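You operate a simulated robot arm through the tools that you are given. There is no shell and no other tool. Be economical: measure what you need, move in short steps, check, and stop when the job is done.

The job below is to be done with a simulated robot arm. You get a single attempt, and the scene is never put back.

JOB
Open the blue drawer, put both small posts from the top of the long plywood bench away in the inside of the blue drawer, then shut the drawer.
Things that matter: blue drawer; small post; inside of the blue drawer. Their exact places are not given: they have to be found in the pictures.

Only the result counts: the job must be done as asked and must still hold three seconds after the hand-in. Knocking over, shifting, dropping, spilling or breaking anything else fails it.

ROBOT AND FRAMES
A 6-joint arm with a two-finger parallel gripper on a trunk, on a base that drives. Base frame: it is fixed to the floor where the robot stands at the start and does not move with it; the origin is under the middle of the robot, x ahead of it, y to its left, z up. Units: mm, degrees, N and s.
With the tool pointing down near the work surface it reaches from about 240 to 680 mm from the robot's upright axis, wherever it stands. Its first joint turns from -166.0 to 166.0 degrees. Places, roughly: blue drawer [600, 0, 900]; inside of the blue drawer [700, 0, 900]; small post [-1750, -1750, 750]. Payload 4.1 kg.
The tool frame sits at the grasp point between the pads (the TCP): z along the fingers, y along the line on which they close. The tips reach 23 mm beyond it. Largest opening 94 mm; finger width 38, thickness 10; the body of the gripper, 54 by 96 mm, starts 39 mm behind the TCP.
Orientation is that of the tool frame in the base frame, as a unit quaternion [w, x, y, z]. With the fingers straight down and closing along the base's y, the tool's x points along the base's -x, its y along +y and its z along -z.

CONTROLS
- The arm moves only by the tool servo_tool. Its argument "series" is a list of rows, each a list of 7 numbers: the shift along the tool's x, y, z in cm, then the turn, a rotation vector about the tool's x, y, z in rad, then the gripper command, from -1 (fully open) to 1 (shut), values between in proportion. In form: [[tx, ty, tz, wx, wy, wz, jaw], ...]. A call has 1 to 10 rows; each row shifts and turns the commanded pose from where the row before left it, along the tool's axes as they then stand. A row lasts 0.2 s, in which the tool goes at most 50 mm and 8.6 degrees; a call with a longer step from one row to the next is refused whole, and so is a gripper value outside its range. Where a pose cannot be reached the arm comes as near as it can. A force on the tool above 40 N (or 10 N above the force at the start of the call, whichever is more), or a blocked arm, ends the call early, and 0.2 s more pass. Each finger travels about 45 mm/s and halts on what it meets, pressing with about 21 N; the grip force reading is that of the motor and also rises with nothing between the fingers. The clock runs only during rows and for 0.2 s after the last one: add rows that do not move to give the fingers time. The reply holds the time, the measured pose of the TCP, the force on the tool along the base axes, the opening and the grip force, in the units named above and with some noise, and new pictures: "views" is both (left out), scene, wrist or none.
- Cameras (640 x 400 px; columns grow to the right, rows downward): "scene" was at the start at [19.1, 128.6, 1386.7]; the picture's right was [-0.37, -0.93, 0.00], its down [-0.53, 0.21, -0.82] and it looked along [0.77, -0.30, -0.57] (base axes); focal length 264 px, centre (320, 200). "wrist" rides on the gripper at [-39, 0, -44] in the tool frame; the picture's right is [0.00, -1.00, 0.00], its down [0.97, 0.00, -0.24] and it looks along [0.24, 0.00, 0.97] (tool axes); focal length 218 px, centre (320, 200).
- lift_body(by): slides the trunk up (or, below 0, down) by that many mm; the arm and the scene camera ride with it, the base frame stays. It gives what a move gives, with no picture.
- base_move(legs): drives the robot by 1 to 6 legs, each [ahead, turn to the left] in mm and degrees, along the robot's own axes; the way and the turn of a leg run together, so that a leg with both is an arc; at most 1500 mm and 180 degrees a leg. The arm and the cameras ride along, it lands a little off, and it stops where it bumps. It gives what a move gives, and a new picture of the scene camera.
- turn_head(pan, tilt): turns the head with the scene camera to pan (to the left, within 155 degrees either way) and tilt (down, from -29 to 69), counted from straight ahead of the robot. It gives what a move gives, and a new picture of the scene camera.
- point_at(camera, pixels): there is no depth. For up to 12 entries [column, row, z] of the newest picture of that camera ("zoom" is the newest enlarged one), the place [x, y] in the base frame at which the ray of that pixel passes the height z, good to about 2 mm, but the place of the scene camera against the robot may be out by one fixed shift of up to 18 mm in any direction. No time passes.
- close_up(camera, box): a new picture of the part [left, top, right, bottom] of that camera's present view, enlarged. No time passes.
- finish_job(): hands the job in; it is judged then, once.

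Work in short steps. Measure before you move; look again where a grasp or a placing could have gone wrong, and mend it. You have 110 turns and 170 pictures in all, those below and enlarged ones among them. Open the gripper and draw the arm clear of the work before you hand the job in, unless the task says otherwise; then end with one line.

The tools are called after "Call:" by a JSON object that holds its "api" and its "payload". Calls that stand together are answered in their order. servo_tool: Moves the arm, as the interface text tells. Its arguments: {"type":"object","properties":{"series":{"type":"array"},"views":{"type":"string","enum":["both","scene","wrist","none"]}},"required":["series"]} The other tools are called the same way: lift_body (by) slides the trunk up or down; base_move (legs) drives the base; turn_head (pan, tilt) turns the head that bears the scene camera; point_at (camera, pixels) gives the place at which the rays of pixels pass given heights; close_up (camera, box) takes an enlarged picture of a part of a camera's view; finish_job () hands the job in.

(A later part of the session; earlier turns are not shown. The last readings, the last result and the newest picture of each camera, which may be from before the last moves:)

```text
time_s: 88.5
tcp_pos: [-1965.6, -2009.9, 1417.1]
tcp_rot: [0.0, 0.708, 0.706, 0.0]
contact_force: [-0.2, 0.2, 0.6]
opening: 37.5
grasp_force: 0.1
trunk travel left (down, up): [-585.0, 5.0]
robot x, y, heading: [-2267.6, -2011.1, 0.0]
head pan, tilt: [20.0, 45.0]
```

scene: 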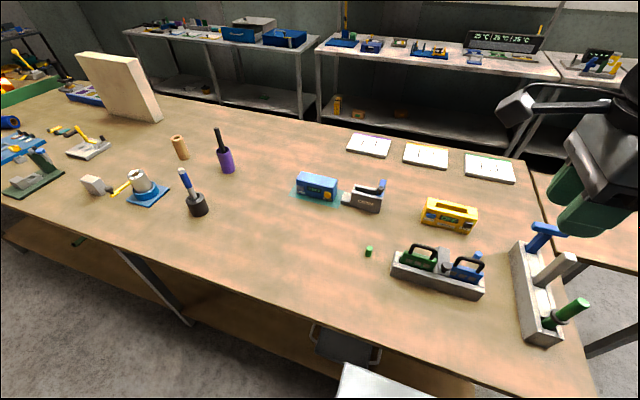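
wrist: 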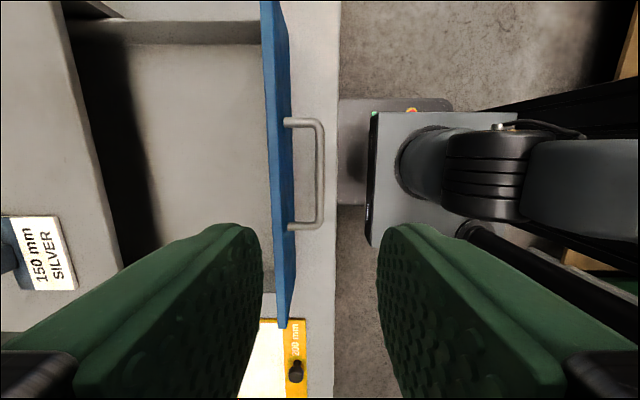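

Call:
{"api": "lift_body", "payload": {"by": -220}}

Call:
{"api": "turn_head", "payload": {"pan": 0, "tilt": 45}}

Call:
{"api": "servo_tool", "payload": {"series": [[3.5, 3.5, 0, 0, 0, 0, -0.2], [3.5, 3.5, 0, 0, 0, 0, -0.2], [3.5, 3.5, 0, 0, 0, 0, -0.2], [3, 3, 0, 0, 0, 0, -0.2], [0, 0, 0, 0, 0, 0, -0.2]]}}

```text
time_s: 90.8
tcp_pos: [-1967.0, -2010.7, 1197.2]
tcp_rot: [0.0, 0.708, 0.706, -0.001]
contact_force: [-0.5, 0.0, 0.3]
opening: 37.9
grasp_force: 0.1
trunk travel left (down, up): [-365.0, 225.0]
robot x, y, heading: [-2264.7, -2013.8, -0.1]
head pan, tilt: [20.0, 45.0]
```

```text
time_s: 91.7
tcp_pos: [-1965.8, -2012.0, 1196.4]
tcp_rot: [0.0, 0.708, 0.706, -0.001]
contact_force: [0.4, 0.7, -0.2]
opening: 37.9
grasp_force: 0.0
trunk travel left (down, up): [-365.0, 225.0]
robot x, y, heading: [-2268.1, -2011.8, -0.0]
head pan, tilt: [0.0, 45.0]
```

scene: 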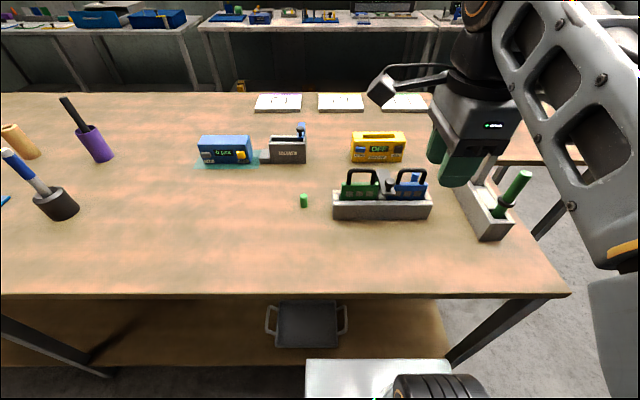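

```text
time_s: 92.9
tcp_pos: [-1829.2, -1876.7, 1198.1]
tcp_rot: [0.0, 0.708, 0.706, 0.001]
contact_force: [0.3, 0.3, 0.6]
opening: 56.5
grasp_force: 0.0
trunk travel left (down, up): [-365.0, 225.0]
robot x, y, heading: [-2268.0, -2013.1, 0.2]
head pan, tilt: [0.0, 45.0]
```

scene: 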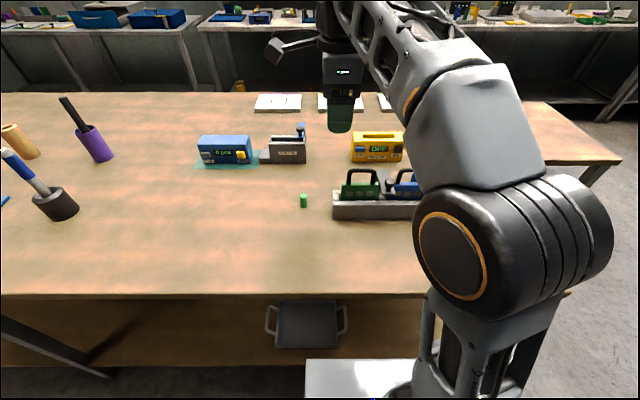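
wrist: 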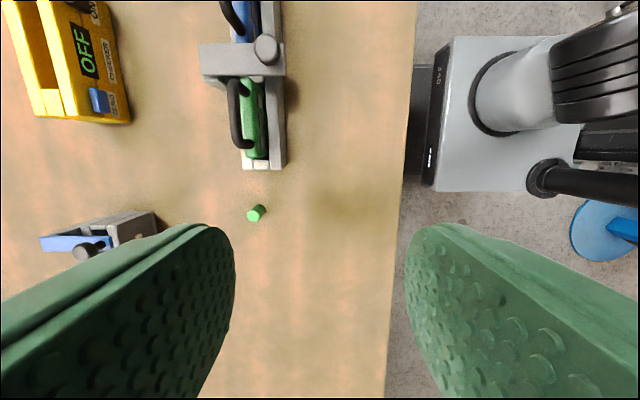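

Call:
{"api": "close_up", "payload": {"camera": "wrist", "box": [216, 186, 296, 236]}}

Call:
{"api": "point_at", "payload": {"camera": "wrist", "pixels": [[256, 213, 850], [256, 213, 880], [256, 213, 820], [400, 213, 850]]}}

Call:
{"api": "point_at", "payload": {"camera": "scene", "pixels": [[304, 195, 880], [304, 206, 850], [304, 195, 850], [100, 294, 850], [304, 206, 820]]}}

```text
8.00 times, centred on (256, 211) of wrist
```

zoom: 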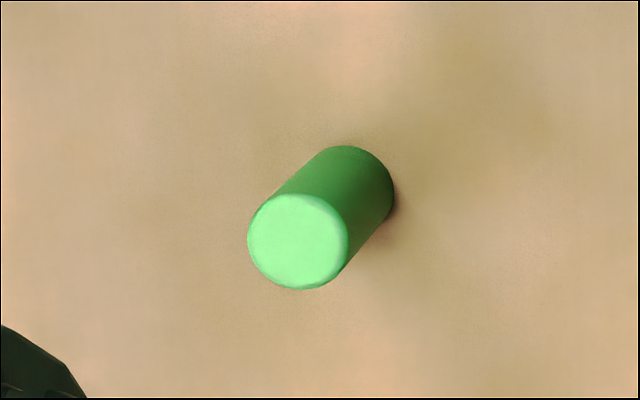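

```text
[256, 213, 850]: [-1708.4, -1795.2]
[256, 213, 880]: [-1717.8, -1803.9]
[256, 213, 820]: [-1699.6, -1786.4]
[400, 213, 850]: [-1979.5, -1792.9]
```

```text
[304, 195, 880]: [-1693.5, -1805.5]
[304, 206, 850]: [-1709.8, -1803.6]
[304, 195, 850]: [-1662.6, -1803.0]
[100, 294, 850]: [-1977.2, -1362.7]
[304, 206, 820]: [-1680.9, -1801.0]
```

Call:
{"api": "point_at", "payload": {"camera": "wrist", "pixels": [[259.1, 210.4, 850], [253.2, 216.2, 880], [253.2, 216.2, 890], [259.1, 210.4, 830], [253.2, 216.2, 870]]}}

```text
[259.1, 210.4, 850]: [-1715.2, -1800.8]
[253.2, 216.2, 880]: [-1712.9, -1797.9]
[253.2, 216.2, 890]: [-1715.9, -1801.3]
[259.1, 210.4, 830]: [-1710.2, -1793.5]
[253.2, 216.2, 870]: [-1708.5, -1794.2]
```

Green post: (-1715,-1800), 20 mm across, about 38 mm tall. I turn the tool back so it closes along y, away from the caddy, and look at the blue post.

Call:
{"api": "servo_tool", "payload": {"series": [[0, 0, 0, 0, 0, -0.145, -0.2], [0, 0, 0, 0, 0, -0.145, -0.2], [0, 0, 0, 0, 0, -0.145, -0.2], [0, 0, 0, 0, 0, -0.145, -0.2], [0, 0, 0, 0, 0, -0.145, -0.2], [0, 0, 0, 0, 0, -0.145, -0.2], [0, 0, 0, 0, 0, -0.145, -0.2], [0, 0, 0, 0, 0, -0.145, -0.2], [0, 0, 0, 0, 0, -0.145, -0.2], [0, 0, 0, 0, 0, -0.145, -0.2]], "views": "none"}}

Call:
{"api": "servo_tool", "payload": {"series": [[0, 0, 0, 0, 0, -0.1208, -0.2], [-1, -4, 0, 0, 0, 0, -0.2], [-1, -4, 0, 0, 0, 0, -0.2], [-1, -4, 0, 0, 0, 0, -0.2], [-1, -4, 0, 0, 0, 0, -0.2], [-1, -4, 0, 0, 0, 0, -0.2], [-1, -4, 0, 0, 0, 0, -0.2], [0, 0, 0, 0, 0, 0, -0.2]], "views": "wrist"}}

```text
time_s: 95.1
tcp_pos: [-1832.2, -1877.0, 1196.0]
tcp_rot: [0.0, 0.06, 0.998, 0.0]
contact_force: [-0.1, 0.0, 0.3]
opening: 56.2
grasp_force: 0.1
trunk travel left (down, up): [-365.0, 225.0]
robot x, y, heading: [-2261.9, -2008.4, -0.1]
head pan, tilt: [0.0, 45.0]
```

```text
time_s: 96.9
tcp_pos: [-1770.1, -2118.3, 1195.6]
tcp_rot: [0.0, 0.001, 1.0, 0.0]
contact_force: [-0.1, 0.1, 0.2]
opening: 56.5
grasp_force: 0.1
trunk travel left (down, up): [-365.0, 225.0]
robot x, y, heading: [-2264.1, -2015.0, -0.2]
head pan, tilt: [0.0, 45.0]
```

wrist: 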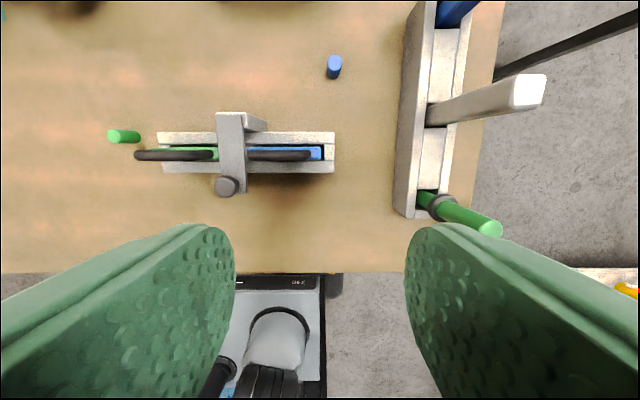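

Call:
{"api": "close_up", "payload": {"camera": "wrist", "box": [293, 42, 373, 92]}}

Call:
{"api": "point_at", "payload": {"camera": "wrist", "pixels": [[334, 62, 888], [333, 75, 850], [334, 140, 885], [334, 165, 850], [322, 150, 930], [430, 10, 850], [402, 100, 850], [405, 30, 930], [320, 155, 940]]}}

```text
8.00 times, centred on (333, 67) of wrist
```

zoom: 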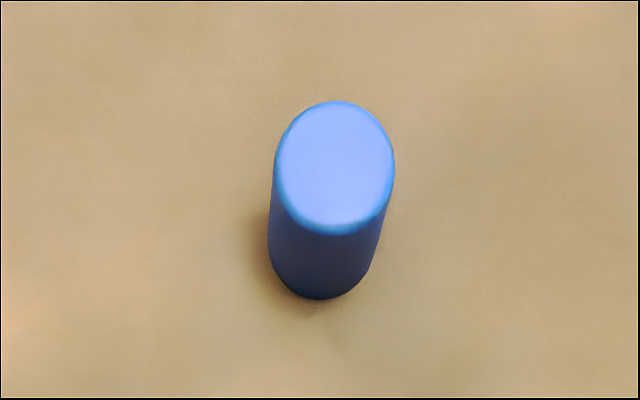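

```text
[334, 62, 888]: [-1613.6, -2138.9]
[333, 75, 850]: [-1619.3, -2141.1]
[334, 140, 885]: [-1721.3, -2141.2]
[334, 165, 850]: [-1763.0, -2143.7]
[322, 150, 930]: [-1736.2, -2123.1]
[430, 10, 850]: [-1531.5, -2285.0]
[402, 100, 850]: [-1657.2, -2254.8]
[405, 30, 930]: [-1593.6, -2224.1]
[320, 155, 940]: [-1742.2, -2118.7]
```

Blue post: (-1616,-2139), clear room around it. I go above it and partly down, then look again.

Call:
{"api": "servo_tool", "payload": {"series": [[-4, -0.5, 0, 0, 0, 0, -0.1], [-4, -0.5, 0, 0, 0, 0, -0.1], [-4, -0.5, 0, 0, 0, 0, -0.1], [-3.4, -0.5, 0, 0, 0, 0, -0.1], [0, 0, 4, 0, 0, 0, -0.1], [0, 0, 4, 0, 0, 0, -0.1], [0, 0, 4, 0, 0, 0, -0.1], [0, 0, 4, 0, 0, 0, -0.1], [0, 0, 4, 0, 0, 0, -0.1], [0, 0, 0, 0, 0, 0, -0.1]]}}

```text
time_s: 99.1
tcp_pos: [-1681.3, -2123.7, 930.8]
tcp_rot: [0.0, 0.002, 1.0, -0.001]
contact_force: [-0.4, 0.3, 0.6]
opening: 51.9
grasp_force: 0.0
out of reach, approached as far as the arm can: row 1, 2, 3, 4
trunk travel left (down, up): [-365.0, 225.0]
robot x, y, heading: [-2265.2, -2008.8, 0.1]
head pan, tilt: [0.0, 45.0]
```

scene: 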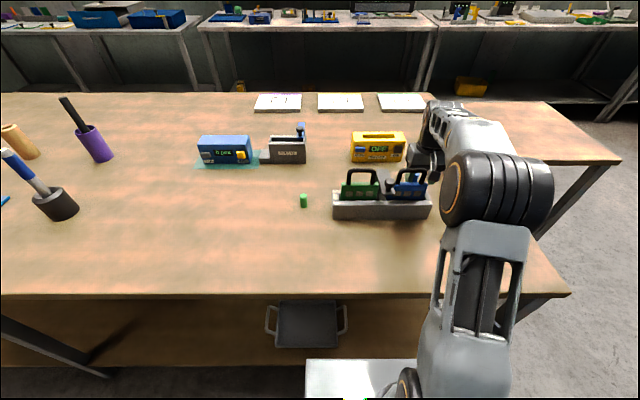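
wrist: 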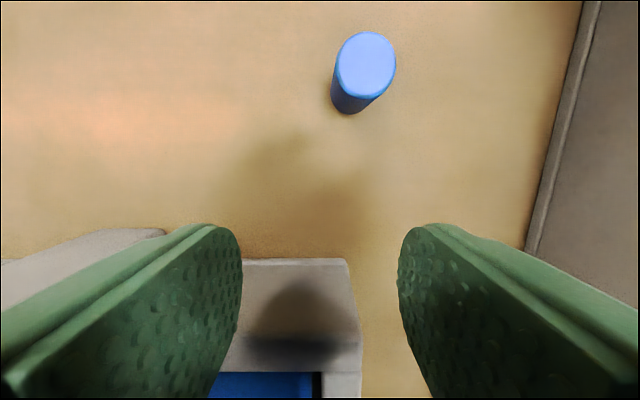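

Call:
{"api": "point_at", "payload": {"camera": "wrist", "pixels": [[367, 65, 888], [346, 103, 850], [524, 250, 850], [240, 260, 885]]}}

Call:
{"api": "servo_tool", "payload": {"series": [[-3, -0.7, -0.5, 0, 0, 0, -0.1], [-3, -0.7, 0, 0, 0, 0, -0.1], [0, 0, 0, 0, 0, 0, -0.1]], "views": "wrist"}}

```text
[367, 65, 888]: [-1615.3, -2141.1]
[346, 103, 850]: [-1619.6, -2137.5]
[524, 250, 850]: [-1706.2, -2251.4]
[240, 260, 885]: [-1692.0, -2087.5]
```

```text
time_s: 99.9
tcp_pos: [-1620.6, -2138.0, 936.9]
tcp_rot: [-0.001, 0.002, 1.0, 0.0]
contact_force: [-0.4, -0.4, -0.1]
opening: 51.7
grasp_force: 0.1
trunk travel left (down, up): [-365.0, 225.0]
robot x, y, heading: [-2267.5, -2011.3, -0.1]
head pan, tilt: [0.0, 45.0]
```

wrist: 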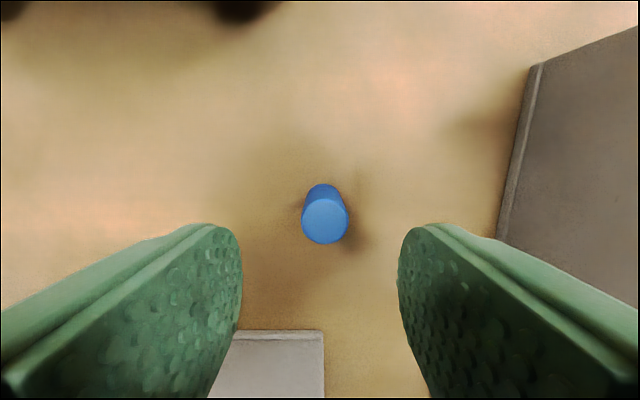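

Call:
{"api": "point_at", "payload": {"camera": "wrist", "pixels": [[325, 221, 888], [323, 198, 850]]}}

Call:
{"api": "servo_tool", "payload": {"series": [[-0.2, -0.1, 2, 0, 0, 0, -0.1], [-0.1, 0, 2, 0, 0, 0, -0.1], [0, 0, 1.5, 0, 0, 0, -0.1], [0, 0, 0, 0, 0, 0, -0.1]], "views": "wrist"}}

```text
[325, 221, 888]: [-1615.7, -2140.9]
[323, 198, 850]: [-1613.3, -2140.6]
```

```text
time_s: 100.9
tcp_pos: [-1617.8, -2139.9, 883.4]
tcp_rot: [-0.001, 0.001, 1.0, 0.0]
contact_force: [-0.2, -1.1, 0.5]
opening: 51.9
grasp_force: 0.0
trunk travel left (down, up): [-365.0, 225.0]
robot x, y, heading: [-2265.9, -2010.1, -0.1]
head pan, tilt: [0.0, 45.0]
```

wrist: 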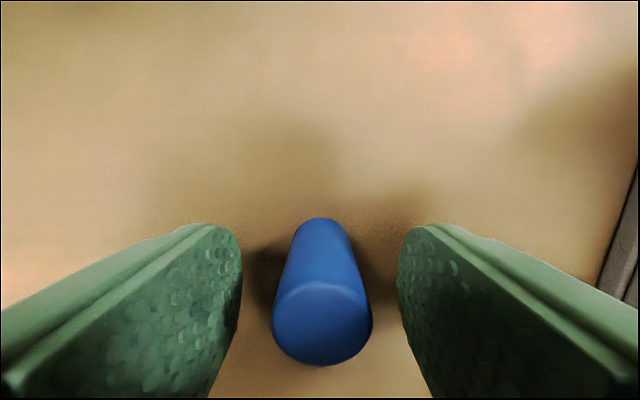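

Well centred. Lower 4 mm and close on it.

Call:
{"api": "servo_tool", "payload": {"series": [[-0.1, 0, 0.4, 0, 0, 0, 0.2], [0, 0, 0, 0, 0, 0, 0.7], [0, 0, 0, 0, 0, 0, 1], [0, 0, 0, 0, 0, 0, 1], [0, 0, 0, 0, 0, 0, 1], [0, 0, 0, 0, 0, 0, 1]], "views": "none"}}

Call:
{"api": "servo_tool", "payload": {"series": [[0, 0, -2, 0, 0, 0, 1], [0, 0, -4, 0, 0, 0, 1], [0, 0, -4, 0, 0, 0, 1], [0, 0, 0, 0, 0, 0, 1]], "views": "wrist"}}

```text
time_s: 102.3
tcp_pos: [-1617.5, -2138.7, 879.5]
tcp_rot: [0.0, 0.002, 1.0, 0.0]
contact_force: [0.4, -0.8, 0.1]
opening: 21.1
grasp_force: 21.3
trunk travel left (down, up): [-365.0, 225.0]
robot x, y, heading: [-2265.7, -2011.4, -0.2]
head pan, tilt: [0.0, 45.0]
```

```text
time_s: 103.3
tcp_pos: [-1620.5, -2136.8, 977.9]
tcp_rot: [0.0, 0.002, 1.0, 0.0]
contact_force: [-0.6, -0.4, -2.3]
opening: 21.2
grasp_force: 20.9
trunk travel left (down, up): [-365.0, 225.0]
robot x, y, heading: [-2267.7, -2009.8, -0.2]
head pan, tilt: [0.0, 45.0]
```

wrist: 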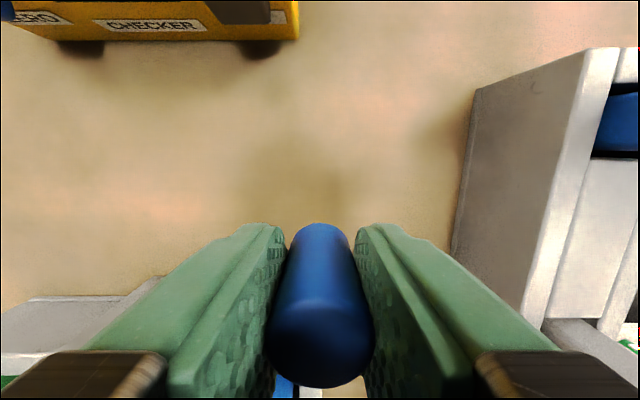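

Blue post held (21 mm). Raise the trunk, then draw the arm in for driving.

Call:
{"api": "lift_body", "payload": {"by": 180}}

Call:
{"api": "servo_tool", "payload": {"series": [[4, 1, 0, 0, 0, 0, 1], [4, 2, 0, 0, 0, 0, 1], [4, 2, 0, 0, 0, 0, 1], [4, 2, 0, 0, 0, 0, 1], [4, 2, 0, 0, 0, 0, 1], [4, 2, 0, 0, 0, 0, 1], [4, 1, 0, 0, 0, 0, 1], [4, 0, 0, 0, 0, 0, 1], [2, 0, 0, 0, 0, 0, 1], [0, 0, 0, 0, 0, 0, 1]], "views": "wrist"}}

```text
time_s: 105.3
tcp_pos: [-1619.4, -2139.3, 1157.8]
tcp_rot: [0.0, 0.002, 1.0, 0.0]
contact_force: [0.3, -0.1, -2.0]
opening: 21.2
grasp_force: 20.8
trunk travel left (down, up): [-545.0, 45.0]
robot x, y, heading: [-2263.5, -2011.8, -0.0]
head pan, tilt: [0.0, 45.0]
```

```text
time_s: 107.5
tcp_pos: [-1959.2, -2017.2, 1159.7]
tcp_rot: [0.001, 0.002, 1.0, 0.0]
contact_force: [0.3, -0.1, -1.2]
opening: 21.0
grasp_force: 20.6
trunk travel left (down, up): [-545.0, 45.0]
robot x, y, heading: [-2262.5, -2013.0, -0.4]
head pan, tilt: [0.0, 45.0]
```

wrist: 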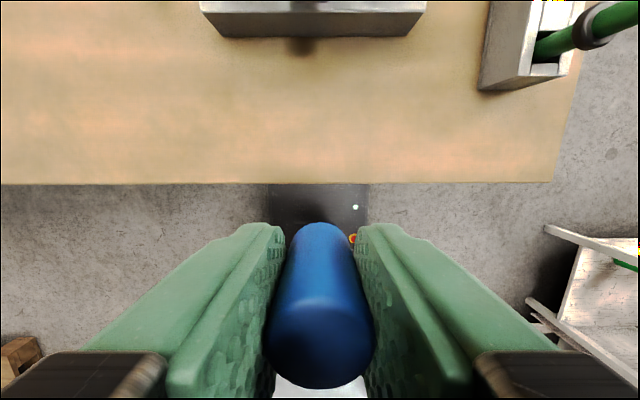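

I return by the same path in reverse.

Call:
{"api": "base_move", "payload": {"legs": [[-120, 0], [0, -89.6], [650, 0], [0, 33], [980, 0], [0, 57]]}}

```text
time_s: 124.5
tcp_pos: [-1501.4, -3433.8, 1160.4]
tcp_rot: [0.0, -0.023, 1.0, 0.0]
contact_force: [0.9, -0.7, -1.2]
opening: 21.2
grasp_force: 21.0
trunk travel left (down, up): [-545.0, 45.0]
robot x, y, heading: [-1806.3, -3444.4, 2.7]
head pan, tilt: [0.0, 45.0]
```

scene: 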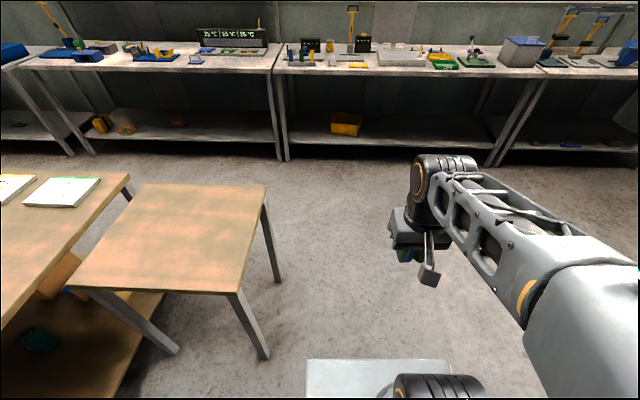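

Call:
{"api": "base_move", "payload": {"legs": [[0, -3.7], [1450, 0], [0, 91], [1500, 0]]}}

```text
time_s: 142.8
tcp_pos: [-339.6, -1681.0, 1160.0]
tcp_rot: [0.0, -0.701, 0.713, 0.0]
contact_force: [-0.1, -0.7, -1.3]
opening: 21.1
grasp_force: 21.5
trunk travel left (down, up): [-545.0, 45.0]
robot x, y, heading: [-349.3, -1982.5, 89.2]
head pan, tilt: [0.0, 45.0]
```

scene: 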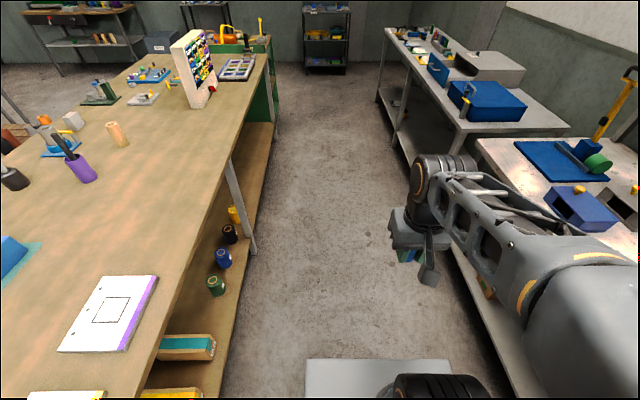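

Call:
{"api": "base_move", "payload": {"legs": [[1500, 0], [475, 0], [0, -89.5], [270, 0]]}}

Call:
{"api": "turn_head", "payload": {"pan": 0, "tilt": 50}}

```text
time_s: 157.8
tcp_pos: [294.7, -44.4, 1160.3]
tcp_rot: [0.0, 0.005, 1.0, 0.0]
contact_force: [0.2, 0.3, -1.5]
opening: 20.9
grasp_force: 21.3
trunk travel left (down, up): [-545.0, 45.0]
robot x, y, heading: [-12.5, -33.8, -0.6]
head pan, tilt: [0.0, 45.0]
```

scene: 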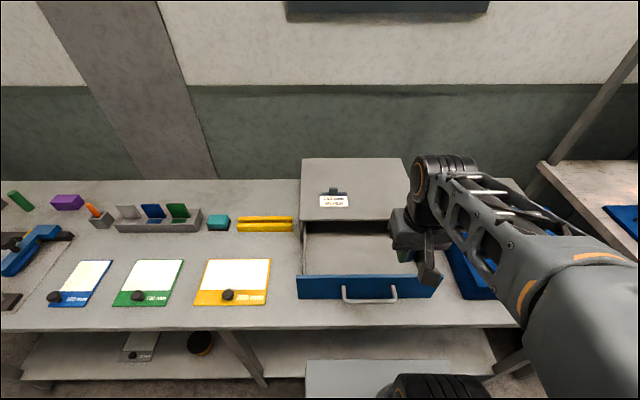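

```text
time_s: 158.5
tcp_pos: [293.9, -45.6, 1159.1]
tcp_rot: [-0.001, 0.006, 1.0, 0.0]
contact_force: [0.4, -0.2, -1.5]
opening: 21.1
grasp_force: 21.2
trunk travel left (down, up): [-545.0, 45.0]
robot x, y, heading: [-14.3, -34.1, -0.8]
head pan, tilt: [0.0, 50.0]
```

scene: 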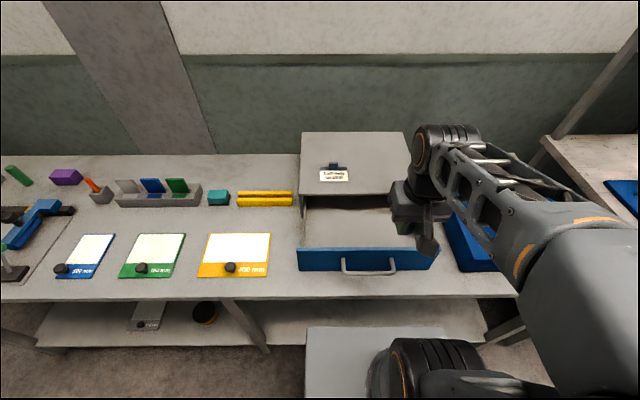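

I bring the post over the open drawer, towards (430, 60), and look down.

Call:
{"api": "servo_tool", "payload": {"series": [[-3.5, 2.5, 0, 0, 0, 0, 1], [-3.5, 2.5, 0, 0, 0, 0, 1], [-3.5, 2.5, 0, 0, 0, 0, 1], [-3, 2.5, 0, 0, 0, 0, 1], [0, 0, 0, 0, 0, 0, 1]], "views": "wrist"}}

```text
time_s: 159.7
tcp_pos: [430.9, 55.2, 1162.0]
tcp_rot: [0.001, 0.005, 1.0, 0.0]
contact_force: [0.8, 0.5, -2.2]
opening: 20.7
grasp_force: 20.7
trunk travel left (down, up): [-545.0, 45.0]
robot x, y, heading: [-12.1, -37.4, -0.5]
head pan, tilt: [0.0, 50.0]
```

wrist: 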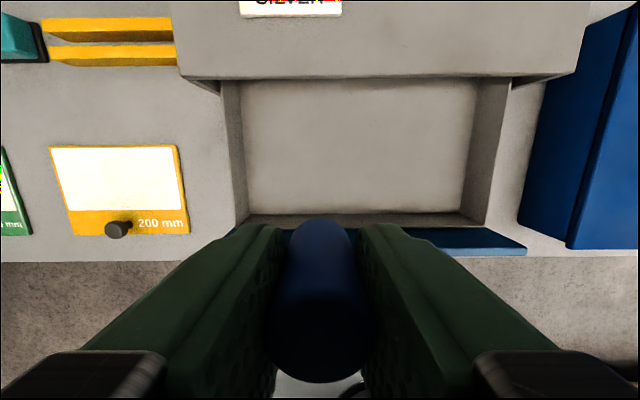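

Call:
{"api": "point_at", "payload": {"camera": "wrist", "pixels": [[249, 212, 865], [462, 212, 865], [240, 85, 865], [240, 85, 960], [400, 78, 970], [238, 220, 940], [485, 222, 940], [520, 235, 970], [520, 250, 850], [400, 236, 970]]}}

```text
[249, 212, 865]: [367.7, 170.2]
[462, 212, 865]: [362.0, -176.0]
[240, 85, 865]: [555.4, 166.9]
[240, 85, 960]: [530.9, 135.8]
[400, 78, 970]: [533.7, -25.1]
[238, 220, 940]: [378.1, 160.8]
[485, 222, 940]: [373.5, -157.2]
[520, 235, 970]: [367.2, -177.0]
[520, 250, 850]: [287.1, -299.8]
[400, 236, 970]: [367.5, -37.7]
```

The drawer cavity spans x 366–535, y ±158. Lower the trunk with the post above (431, 55).

Call:
{"api": "lift_body", "payload": {"by": -190}}

Call:
{"api": "servo_tool", "payload": {"series": [[0, 0.5, 2, 0, 0, 0, 1], [0, 0, 2, 0, 0, 0, 1], [0, 0, 1.2, 0, 0, 0, 1], [0, 0, 0, 0, 0, 0, 1]], "views": "both"}}

```text
time_s: 161.8
tcp_pos: [430.4, 54.9, 972.3]
tcp_rot: [0.0, 0.006, 1.0, 0.0]
contact_force: [-0.1, -1.2, -1.7]
opening: 21.0
grasp_force: 21.3
trunk travel left (down, up): [-355.0, 235.0]
robot x, y, heading: [-12.4, -35.6, -0.6]
head pan, tilt: [0.0, 50.0]
```

```text
time_s: 162.8
tcp_pos: [430.7, 59.6, 919.8]
tcp_rot: [0.0, 0.005, 1.0, 0.0]
contact_force: [-0.6, -0.9, -0.7]
opening: 21.0
grasp_force: 21.6
trunk travel left (down, up): [-355.0, 235.0]
robot x, y, heading: [-16.8, -40.0, -0.4]
head pan, tilt: [0.0, 50.0]
```

scene: 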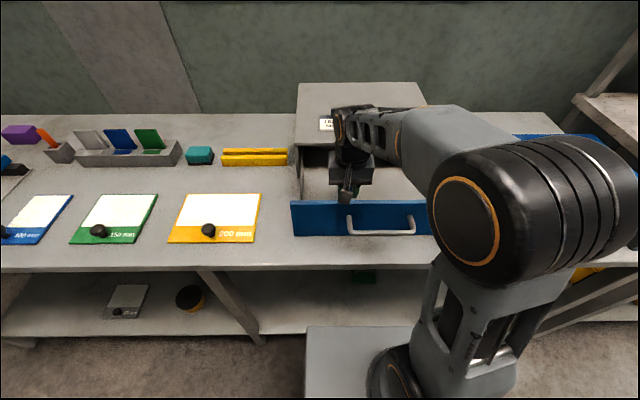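
wrist: 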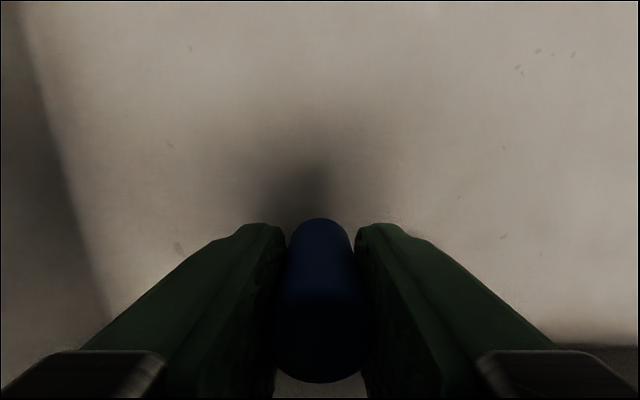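

Call:
{"api": "servo_tool", "payload": {"series": [[0, 0, 1, 0, 0, 0, 1], [0, 0, 0.7, 0, 0, 0, 1], [0, 0, 0, 0, 0, 0, 1]], "views": "wrist"}}

Call:
{"api": "servo_tool", "payload": {"series": [[0, 0, 0.4, 0, 0, 0, 1], [0, 0, 0.3, 0, 0, 0, 1], [0, 0, 0, 0, 0, 0, 1]], "views": "none"}}

```text
time_s: 163.6
tcp_pos: [430.0, 59.1, 904.4]
tcp_rot: [0.0, 0.005, 1.0, 0.0]
contact_force: [-1.0, -0.1, 1.4]
opening: 21.0
grasp_force: 21.0
trunk travel left (down, up): [-355.0, 235.0]
robot x, y, heading: [-11.3, -37.4, -0.6]
head pan, tilt: [0.0, 50.0]
```

wrist: 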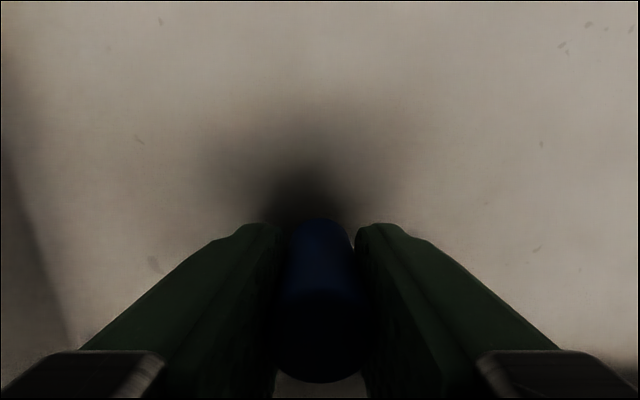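

```text
time_s: 164.4
tcp_pos: [429.3, 59.8, 894.4]
tcp_rot: [0.0, 0.005, 1.0, 0.0]
contact_force: [-2.0, -0.6, -0.4]
opening: 20.7
grasp_force: 20.9
trunk travel left (down, up): [-355.0, 235.0]
robot x, y, heading: [-15.1, -36.4, -0.7]
head pan, tilt: [0.0, 50.0]
```

Call:
{"api": "servo_tool", "payload": {"series": [[0, 0, 0.2, 0, 0, 0, 1], [0, 0, 0, 0, 0, 0, 1], [0, 0, 0, 0, 0, 0, 1]], "views": "wrist"}}

```text
time_s: 165.2
tcp_pos: [429.7, 59.1, 895.0]
tcp_rot: [0.0, 0.005, 1.0, 0.0]
contact_force: [-0.8, 1.8, 10.4]
opening: 21.0
grasp_force: 20.9
trunk travel left (down, up): [-355.0, 235.0]
robot x, y, heading: [-12.5, -38.0, -1.0]
head pan, tilt: [0.0, 50.0]
```

wrist: 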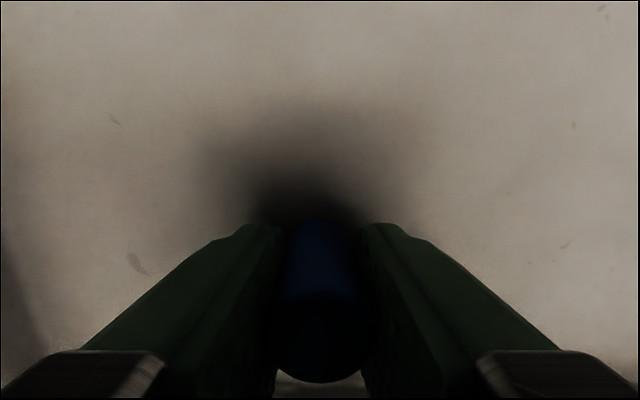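

Contact at z 895 (10 N): the post stands on the drawer floor. Open and rise.

Call:
{"api": "servo_tool", "payload": {"series": [[0, 0, 0, 0, 0, 0, 0.4], [0, 0, 0, 0, 0, 0, 0.1], [0, 0, 0, 0, 0, 0, 0.1], [0, 0, -2, 0, 0, 0, 0.1], [0, 0, -4, 0, 0, 0, 0.1], [0, 0, -4, 0, 0, 0, 0.1], [0, 0, -4, 0, 0, 0, 0.1], [0, 0, 0, 0, 0, 0, 0.1]], "views": "wrist"}}

Call:
{"api": "lift_body", "payload": {"by": 190}}

```text
time_s: 167.0
tcp_pos: [432.8, 60.9, 1037.1]
tcp_rot: [-0.001, 0.005, 1.0, -0.001]
contact_force: [0.0, -0.2, 0.3]
opening: 42.3
grasp_force: 0.0
trunk travel left (down, up): [-355.0, 235.0]
robot x, y, heading: [-14.6, -38.7, -0.5]
head pan, tilt: [0.0, 50.0]
```

wrist: 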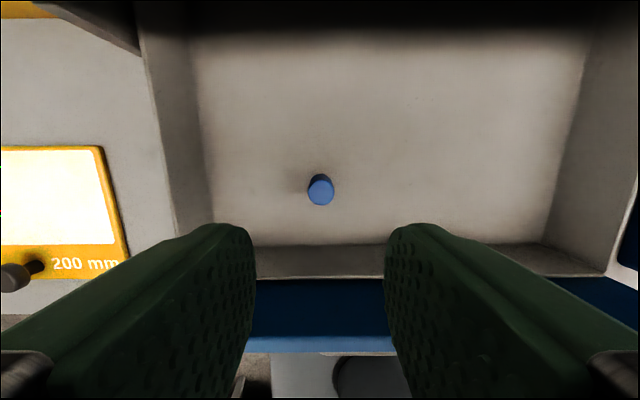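

```text
time_s: 169.1
tcp_pos: [433.0, 61.0, 1224.5]
tcp_rot: [0.0, 0.005, 1.0, 0.0]
contact_force: [0.7, 0.5, 0.1]
opening: 42.5
grasp_force: 0.0
trunk travel left (down, up): [-545.0, 45.0]
robot x, y, heading: [-14.0, -37.4, -0.7]
head pan, tilt: [0.0, 50.0]
```

Blue post stands in the drawer. Draw the arm in and drive back for the green one.

Call:
{"api": "servo_tool", "payload": {"series": [[3.5, -2, 0, 0, 0, 0, 0.1], [3.5, -2, 0, 0, 0, 0, 0.1], [3.5, -2.5, 0, 0, 0, 0, 0.1], [3.5, -2, 0, 0, 0, 0, 0.1], [0, 0, 0, 0, 0, 0, 0.1]], "views": "none"}}

Call:
{"api": "base_move", "payload": {"legs": [[-320, 0], [0, -89.4], [1500, 0], [1500, 0]]}}

```text
time_s: 170.3
tcp_pos: [291.8, -24.0, 1223.8]
tcp_rot: [0.0, 0.006, 1.0, 0.0]
contact_force: [-0.5, -0.3, 0.1]
opening: 42.1
grasp_force: 0.1
trunk travel left (down, up): [-545.0, 45.0]
robot x, y, heading: [-11.9, -37.6, -0.7]
head pan, tilt: [0.0, 50.0]
```

```text
time_s: 190.2
tcp_pos: [-287.4, -3316.9, 1224.1]
tcp_rot: [0.0, 0.7, 0.714, 0.0]
contact_force: [-0.3, 0.0, 0.9]
opening: 42.2
grasp_force: 0.1
trunk travel left (down, up): [-545.0, 45.0]
robot x, y, heading: [-309.1, -3012.7, -88.8]
head pan, tilt: [0.0, 50.0]
```

scene: 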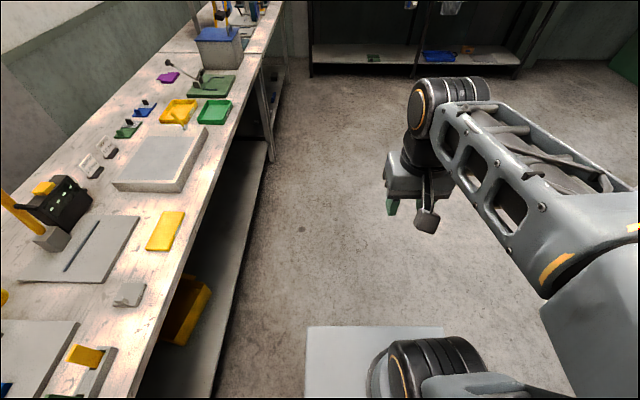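

Call:
{"api": "base_move", "payload": {"legs": [[460, 0], [0, -91.2], [1490, 0]]}}

```text
time_s: 203.8
tcp_pos: [-2101.7, -3430.7, 1224.3]
tcp_rot: [0.0, 1.0, -0.012, 0.0]
contact_force: [0.3, -0.2, 0.1]
opening: 42.5
grasp_force: 0.0
trunk travel left (down, up): [-545.0, 45.0]
robot x, y, heading: [-1795.8, -3423.6, 178.8]
head pan, tilt: [0.0, 50.0]
```

scene: 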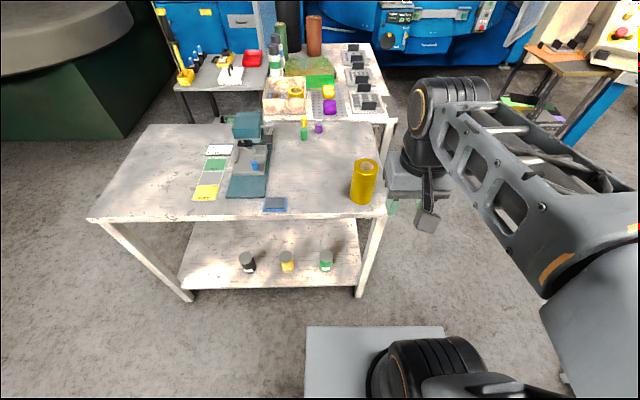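

Call:
{"api": "base_move", "payload": {"legs": [[0, -55.8], [980, 0], [0, -33], [700, 0], [0, -90]]}}

```text
time_s: 220.2
tcp_pos: [-2003.3, -1876.8, 1225.0]
tcp_rot: [0.0, 0.015, 1.0, 0.001]
contact_force: [0.2, -0.4, -0.4]
opening: 42.1
grasp_force: 0.1
trunk travel left (down, up): [-545.0, 45.0]
robot x, y, heading: [-2307.9, -1879.3, -1.8]
head pan, tilt: [0.0, 50.0]
```

scene: 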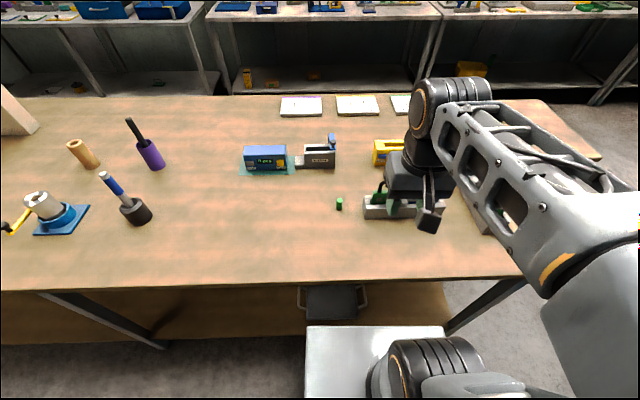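

Lower the trunk and go above the green post at (-1715,-1800), shifting in y first, away from the caddy.

Call:
{"api": "lift_body", "payload": {"by": -180}}

Call:
{"api": "servo_tool", "payload": {"series": [[-1, 4, 0, 0, 0, 0.031, -0.1], [-4, 3.4, 0, 0, 0, 0, -0.1], [-4, 0, 0, 0, 0, 0, -0.1], [-4, 0, 0, 0, 0, 0, -0.1], [-4, 0, 0, 0, 0, 0, -0.1], [-4, 0, 0, 0, 0, 0, -0.1], [-4, 0, 0, 0, 0, 0, -0.1], [0, 0, 0, 0, 0, 0, -0.1]], "views": "wrist"}}

```text
time_s: 222.2
tcp_pos: [-2004.4, -1877.0, 1043.6]
tcp_rot: [0.0, 0.016, 1.0, 0.0]
contact_force: [0.6, 1.1, 0.2]
opening: 42.4
grasp_force: 0.1
trunk travel left (down, up): [-365.0, 225.0]
robot x, y, heading: [-2310.3, -1881.4, -1.9]
head pan, tilt: [0.0, 50.0]
```

```text
refused: row 2 steps farther than a row can; nothing moved
```

Call:
{"api": "servo_tool", "payload": {"series": [[-1, 4, 0, 0, 0, 0, -0.1], [-3, 3.8, 0, 0, 0, 0, -0.1], [-4.4, 0, 0, 0, 0, 0, -0.1], [-4.4, 0, 0, 0, 0, 0, -0.1], [-4.4, 0, 0, 0, 0, 0, -0.1], [-4.4, 0, 0, 0, 0, 0, -0.1], [-4.4, 0, 0, 0, 0, 0, -0.1], [0, 0, 0, 0, 0, 0, -0.1]], "views": "wrist"}}

```text
time_s: 224.0
tcp_pos: [-1741.9, -1806.3, 1043.5]
tcp_rot: [-0.001, 0.016, 1.0, 0.001]
contact_force: [0.3, 0.2, 0.9]
opening: 51.6
grasp_force: 0.1
trunk travel left (down, up): [-365.0, 225.0]
robot x, y, heading: [-2310.4, -1881.4, -1.8]
head pan, tilt: [0.0, 50.0]
```

wrist: 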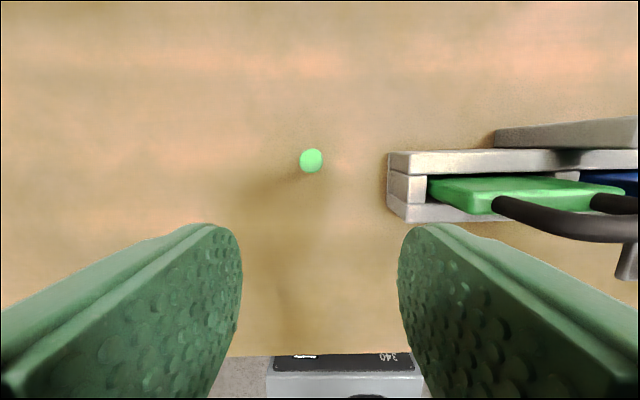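

Call:
{"api": "point_at", "payload": {"camera": "wrist", "pixels": [[311, 160, 888], [389, 190, 885], [495, 205, 950]]}}

```text
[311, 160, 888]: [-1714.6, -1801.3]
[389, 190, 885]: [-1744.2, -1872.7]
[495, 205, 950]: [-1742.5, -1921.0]
```

Centre at (-1714.6,-1801.3); the caddy's end stays 20 mm clear. Move over and descend in part.

Call:
{"api": "servo_tool", "payload": {"series": [[-2.7, 0.6, 0, 0, 0, 0, -0.1], [0, 0, 4, 0, 0, 0, -0.1], [0, 0, 4, 0, 0, 0, -0.1], [0, 0, 3, 0, 0, 0, -0.1], [0, 0, 0, 0, 0, 0, -0.1]], "views": "wrist"}}

Call:
{"api": "close_up", "payload": {"camera": "wrist", "box": [220, 150, 420, 275]}}

```text
time_s: 225.2
tcp_pos: [-1715.2, -1801.4, 935.7]
tcp_rot: [0.0, 0.016, 1.0, 0.001]
contact_force: [0.0, 0.9, -0.4]
opening: 51.7
grasp_force: 0.1
trunk travel left (down, up): [-365.0, 225.0]
robot x, y, heading: [-2307.9, -1883.4, -1.8]
head pan, tilt: [0.0, 50.0]
```

wrist: 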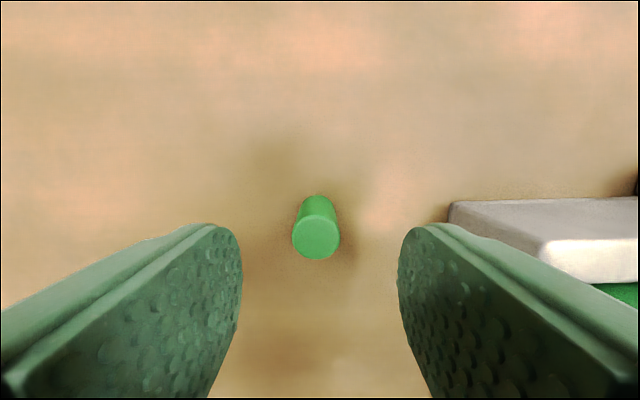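

```text
3.20 times, centred on (320, 212) of wrist
```

zoom: 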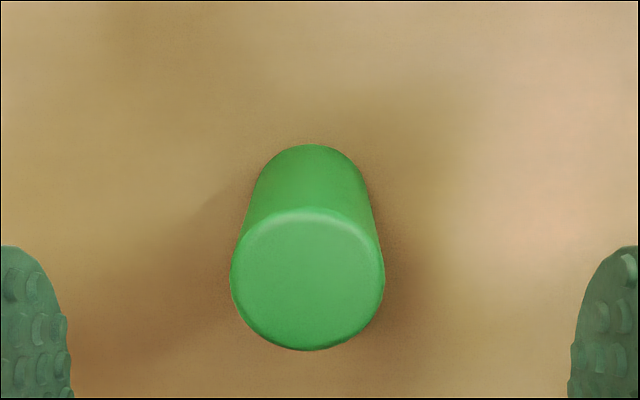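

Well aligned. Go down to z 880 and close.

Call:
{"api": "servo_tool", "payload": {"series": [[0.2, 0.2, 2, 0, 0, 0, -0.1], [0, 0, 2, 0, 0, 0, -0.1], [0, 0, 1.55, 0, 0, 0, -0.1], [0, 0, 0, 0, 0, 0, 0.3], [0, 0, 0, 0, 0, 0, 0.7], [0, 0, 0, 0, 0, 0, 1], [0, 0, 0, 0, 0, 0, 1], [0, 0, 0, 0, 0, 0, 1]], "views": "wrist"}}

Call:
{"api": "servo_tool", "payload": {"series": [[0, 0, -2, 0, 0, 0, 1], [0, 0, -4, 0, 0, 0, 1], [0, 0, -4, 0, 0, 0, 1], [0, 0, -4, 0, 0, 0, 1], [0, 0, -4, 0, 0, 0, 1], [0, 0, 0, 0, 0, 0, 1]], "views": "wrist"}}

```text
time_s: 227.0
tcp_pos: [-1717.5, -1800.7, 879.2]
tcp_rot: [0.0, 0.017, 1.0, 0.0]
contact_force: [-0.9, 0.5, -0.1]
opening: 21.4
grasp_force: 21.2
trunk travel left (down, up): [-365.0, 225.0]
robot x, y, heading: [-2309.2, -1880.0, -1.9]
head pan, tilt: [0.0, 50.0]
```

wrist: 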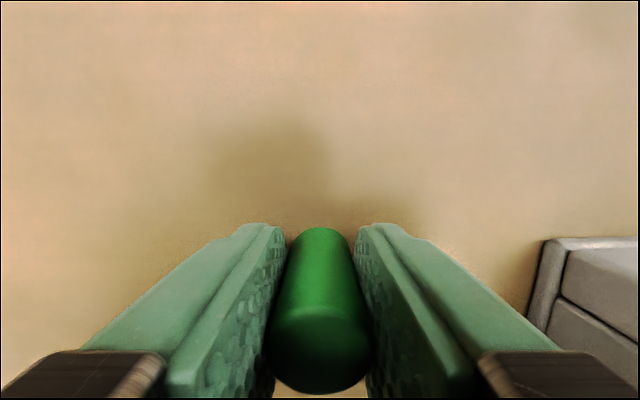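

```text
time_s: 228.4
tcp_pos: [-1715.4, -1801.0, 1057.8]
tcp_rot: [-0.001, 0.016, 1.0, 0.0]
contact_force: [0.7, -0.1, -1.3]
opening: 21.1
grasp_force: 20.8
trunk travel left (down, up): [-365.0, 225.0]
robot x, y, heading: [-2305.4, -1880.5, -1.9]
head pan, tilt: [0.0, 50.0]
```

wrist: 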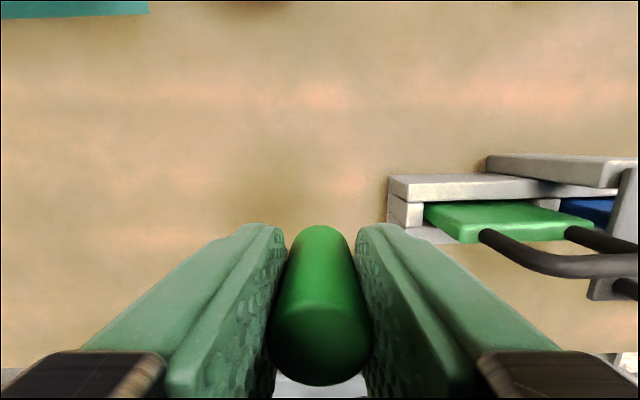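

Green post held. Raise, draw in, and drive back.

Call:
{"api": "lift_body", "payload": {"by": 120}}

Call:
{"api": "servo_tool", "payload": {"series": [[4, 0, 0, 0, 0, 0, 1], [4, 0, 0, 0, 0, 0, 1], [4, -1, 0, 0, 0, 0, 1], [4, -1.5, 0, 0, 0, 0, 1], [4, -2, 0, 0, 0, 0, 1], [4, -2, 0, 0, 0, 0, 1], [4, -2, 0, 0, 0, 0, 1], [1, 0, 0, 0, 0, 0, 1], [0, 0, 0, 0, 0, 0, 1]], "views": "none"}}

Call:
{"api": "base_move", "payload": {"legs": [[-75, 0], [0, -88.2], [780, 0], [0, 33], [980, 0], [0, 57]]}}

```text
time_s: 229.9
tcp_pos: [-1716.1, -1800.5, 1177.9]
tcp_rot: [0.0, 0.016, 1.0, -0.001]
contact_force: [-0.3, 1.4, -0.8]
opening: 21.2
grasp_force: 21.3
trunk travel left (down, up): [-485.0, 105.0]
robot x, y, heading: [-2306.6, -1883.9, -1.9]
head pan, tilt: [0.0, 50.0]
```

```text
time_s: 231.9
tcp_pos: [-2008.3, -1877.5, 1177.0]
tcp_rot: [0.0, 0.016, 1.0, 0.0]
contact_force: [0.2, -0.1, -1.4]
opening: 21.2
grasp_force: 21.2
trunk travel left (down, up): [-485.0, 105.0]
robot x, y, heading: [-2310.3, -1884.0, -2.1]
head pan, tilt: [0.0, 50.0]
```

```text
time_s: 249.4
tcp_pos: [-1534.4, -3474.3, 1176.9]
tcp_rot: [0.0, 0.0, 1.0, 0.0]
contact_force: [-0.1, 0.1, -1.5]
opening: 20.9
grasp_force: 21.1
trunk travel left (down, up): [-485.0, 105.0]
robot x, y, heading: [-1835.5, -3484.6, 0.1]
head pan, tilt: [0.0, 50.0]
```

scene: 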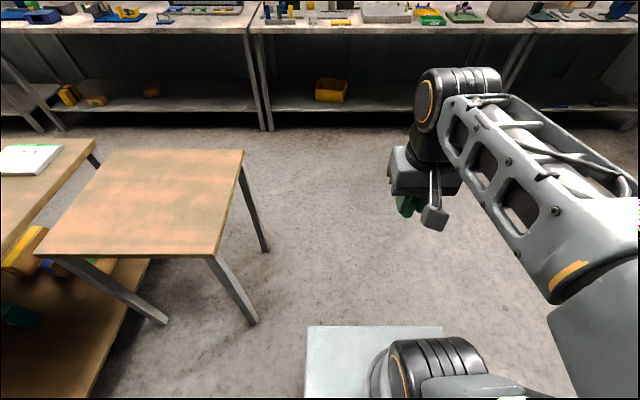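

Call:
{"api": "base_move", "payload": {"legs": [[1490, 0], [0, 89.9], [1500, 0]]}}

```text
time_s: 267.6
tcp_pos: [-350.9, -1644.2, 1176.7]
tcp_rot: [0.001, -0.706, 0.708, 0.0]
contact_force: [1.2, -0.4, -0.7]
opening: 20.9
grasp_force: 21.2
trunk travel left (down, up): [-485.0, 105.0]
robot x, y, heading: [-337.5, -1944.4, 89.8]
head pan, tilt: [0.0, 50.0]
```

scene: 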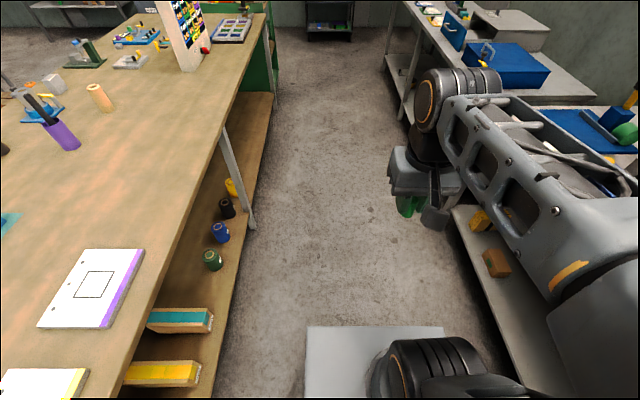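

Call:
{"api": "base_move", "payload": {"legs": [[1500, 0], [410, 0], [0, -89.8]]}}

```text
time_s: 281.0
tcp_pos: [-10.1, -32.3, 1177.1]
tcp_rot: [0.0, 0.005, 1.0, 0.001]
contact_force: [-0.2, -0.3, -1.5]
opening: 20.8
grasp_force: 21.3
trunk travel left (down, up): [-485.0, 105.0]
robot x, y, heading: [-312.9, -37.7, -0.4]
head pan, tilt: [0.0, 50.0]
```

scene: 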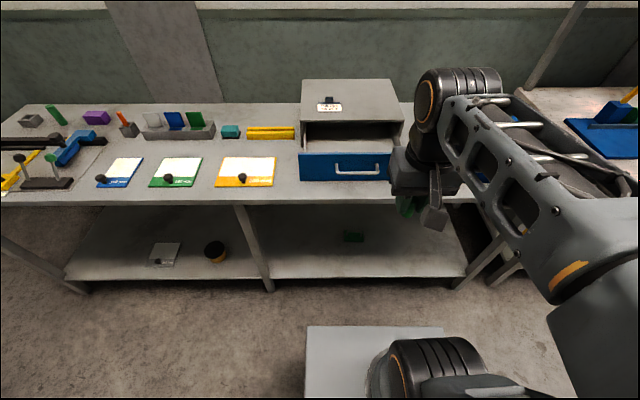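

Drive 300 mm ahead, then bring the post over the drawer's right half, at (431,-60).

Call:
{"api": "base_move", "payload": {"legs": [[300, 0]]}}

Call:
{"api": "servo_tool", "payload": {"series": [[-3.5, -0.6, 0, 0, 0, 0, 1], [-3.5, -0.7, 0, 0, 0, 0, 1], [-3.5, -0.7, 0, 0, 0, 0, 1], [-3.3, -0.6, 0, 0, 0, 0, 1], [0, 0, 0, 0, 0, 0, 1]], "views": "wrist"}}

```text
time_s: 283.0
tcp_pos: [285.6, -36.2, 1177.0]
tcp_rot: [0.0, 0.005, 1.0, 0.0]
contact_force: [-0.6, -0.8, -1.5]
opening: 21.0
grasp_force: 21.0
trunk travel left (down, up): [-485.0, 105.0]
robot x, y, heading: [-17.4, -47.0, -1.1]
head pan, tilt: [0.0, 50.0]
```

scene: 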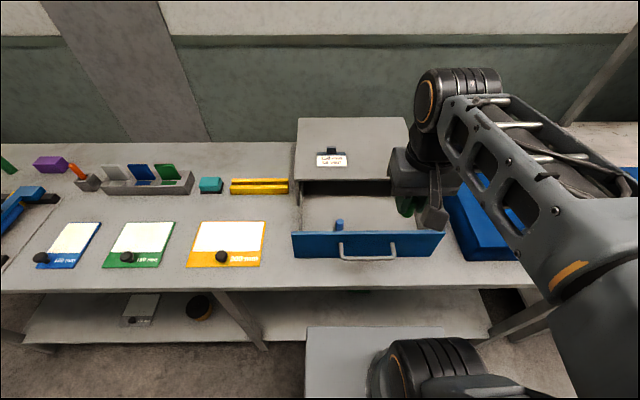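

```text
time_s: 284.2
tcp_pos: [421.6, -64.3, 1177.7]
tcp_rot: [0.0, 0.005, 1.0, -0.001]
contact_force: [-0.1, -0.7, -1.3]
opening: 21.0
grasp_force: 20.6
trunk travel left (down, up): [-485.0, 105.0]
robot x, y, heading: [-15.9, -45.6, -0.6]
head pan, tilt: [0.0, 50.0]
```

wrist: 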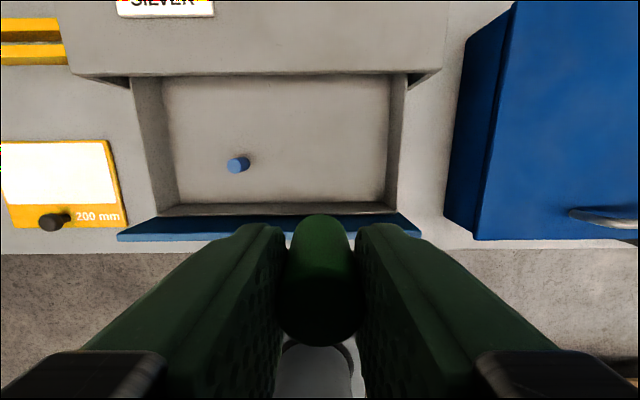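

Blue post stands at its place. Lower in.

Call:
{"api": "lift_body", "payload": {"by": -205}}

Call:
{"api": "servo_tool", "payload": {"series": [[-0.8, 0, 2, 0, 0, 0, 1], [0, 0, 2, 0, 0, 0, 1], [0, 0, 2, 0, 0, 0, 1], [0, 0, 0.9, 0, 0, 0, 1], [0, 0, 0, 0, 0, 0, 1]], "views": "none"}}

Call:
{"api": "servo_tool", "payload": {"series": [[0, 0, 0.5, 0, 0, 0, 1], [0, 0, 0.2, 0, 0, 0, 1], [0, 0, 0, 0, 0, 0, 1]], "views": "wrist"}}

```text
time_s: 286.4
tcp_pos: [421.6, -63.5, 972.0]
tcp_rot: [0.0, 0.005, 1.0, 0.0]
contact_force: [0.3, -0.1, -1.2]
opening: 21.0
grasp_force: 20.4
trunk travel left (down, up): [-280.0, 310.0]
robot x, y, heading: [-17.4, -47.3, -0.8]
head pan, tilt: [0.0, 50.0]
```

```text
time_s: 287.6
tcp_pos: [428.8, -63.5, 903.9]
tcp_rot: [0.001, 0.005, 1.0, 0.0]
contact_force: [0.0, -1.5, 8.0]
opening: 21.4
grasp_force: 21.3
trunk travel left (down, up): [-280.0, 310.0]
robot x, y, heading: [-16.7, -46.4, -0.4]
head pan, tilt: [0.0, 50.0]
```

```text
time_s: 288.4
tcp_pos: [429.4, -63.0, 898.1]
tcp_rot: [0.001, 0.006, 1.0, 0.0]
contact_force: [0.0, -1.7, 17.0]
opening: 21.2
grasp_force: 21.1
trunk travel left (down, up): [-280.0, 310.0]
robot x, y, heading: [-14.2, -44.3, -0.7]
head pan, tilt: [0.0, 50.0]
```

wrist: 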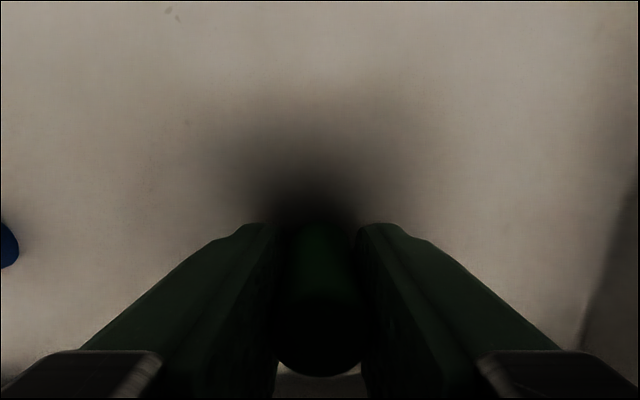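

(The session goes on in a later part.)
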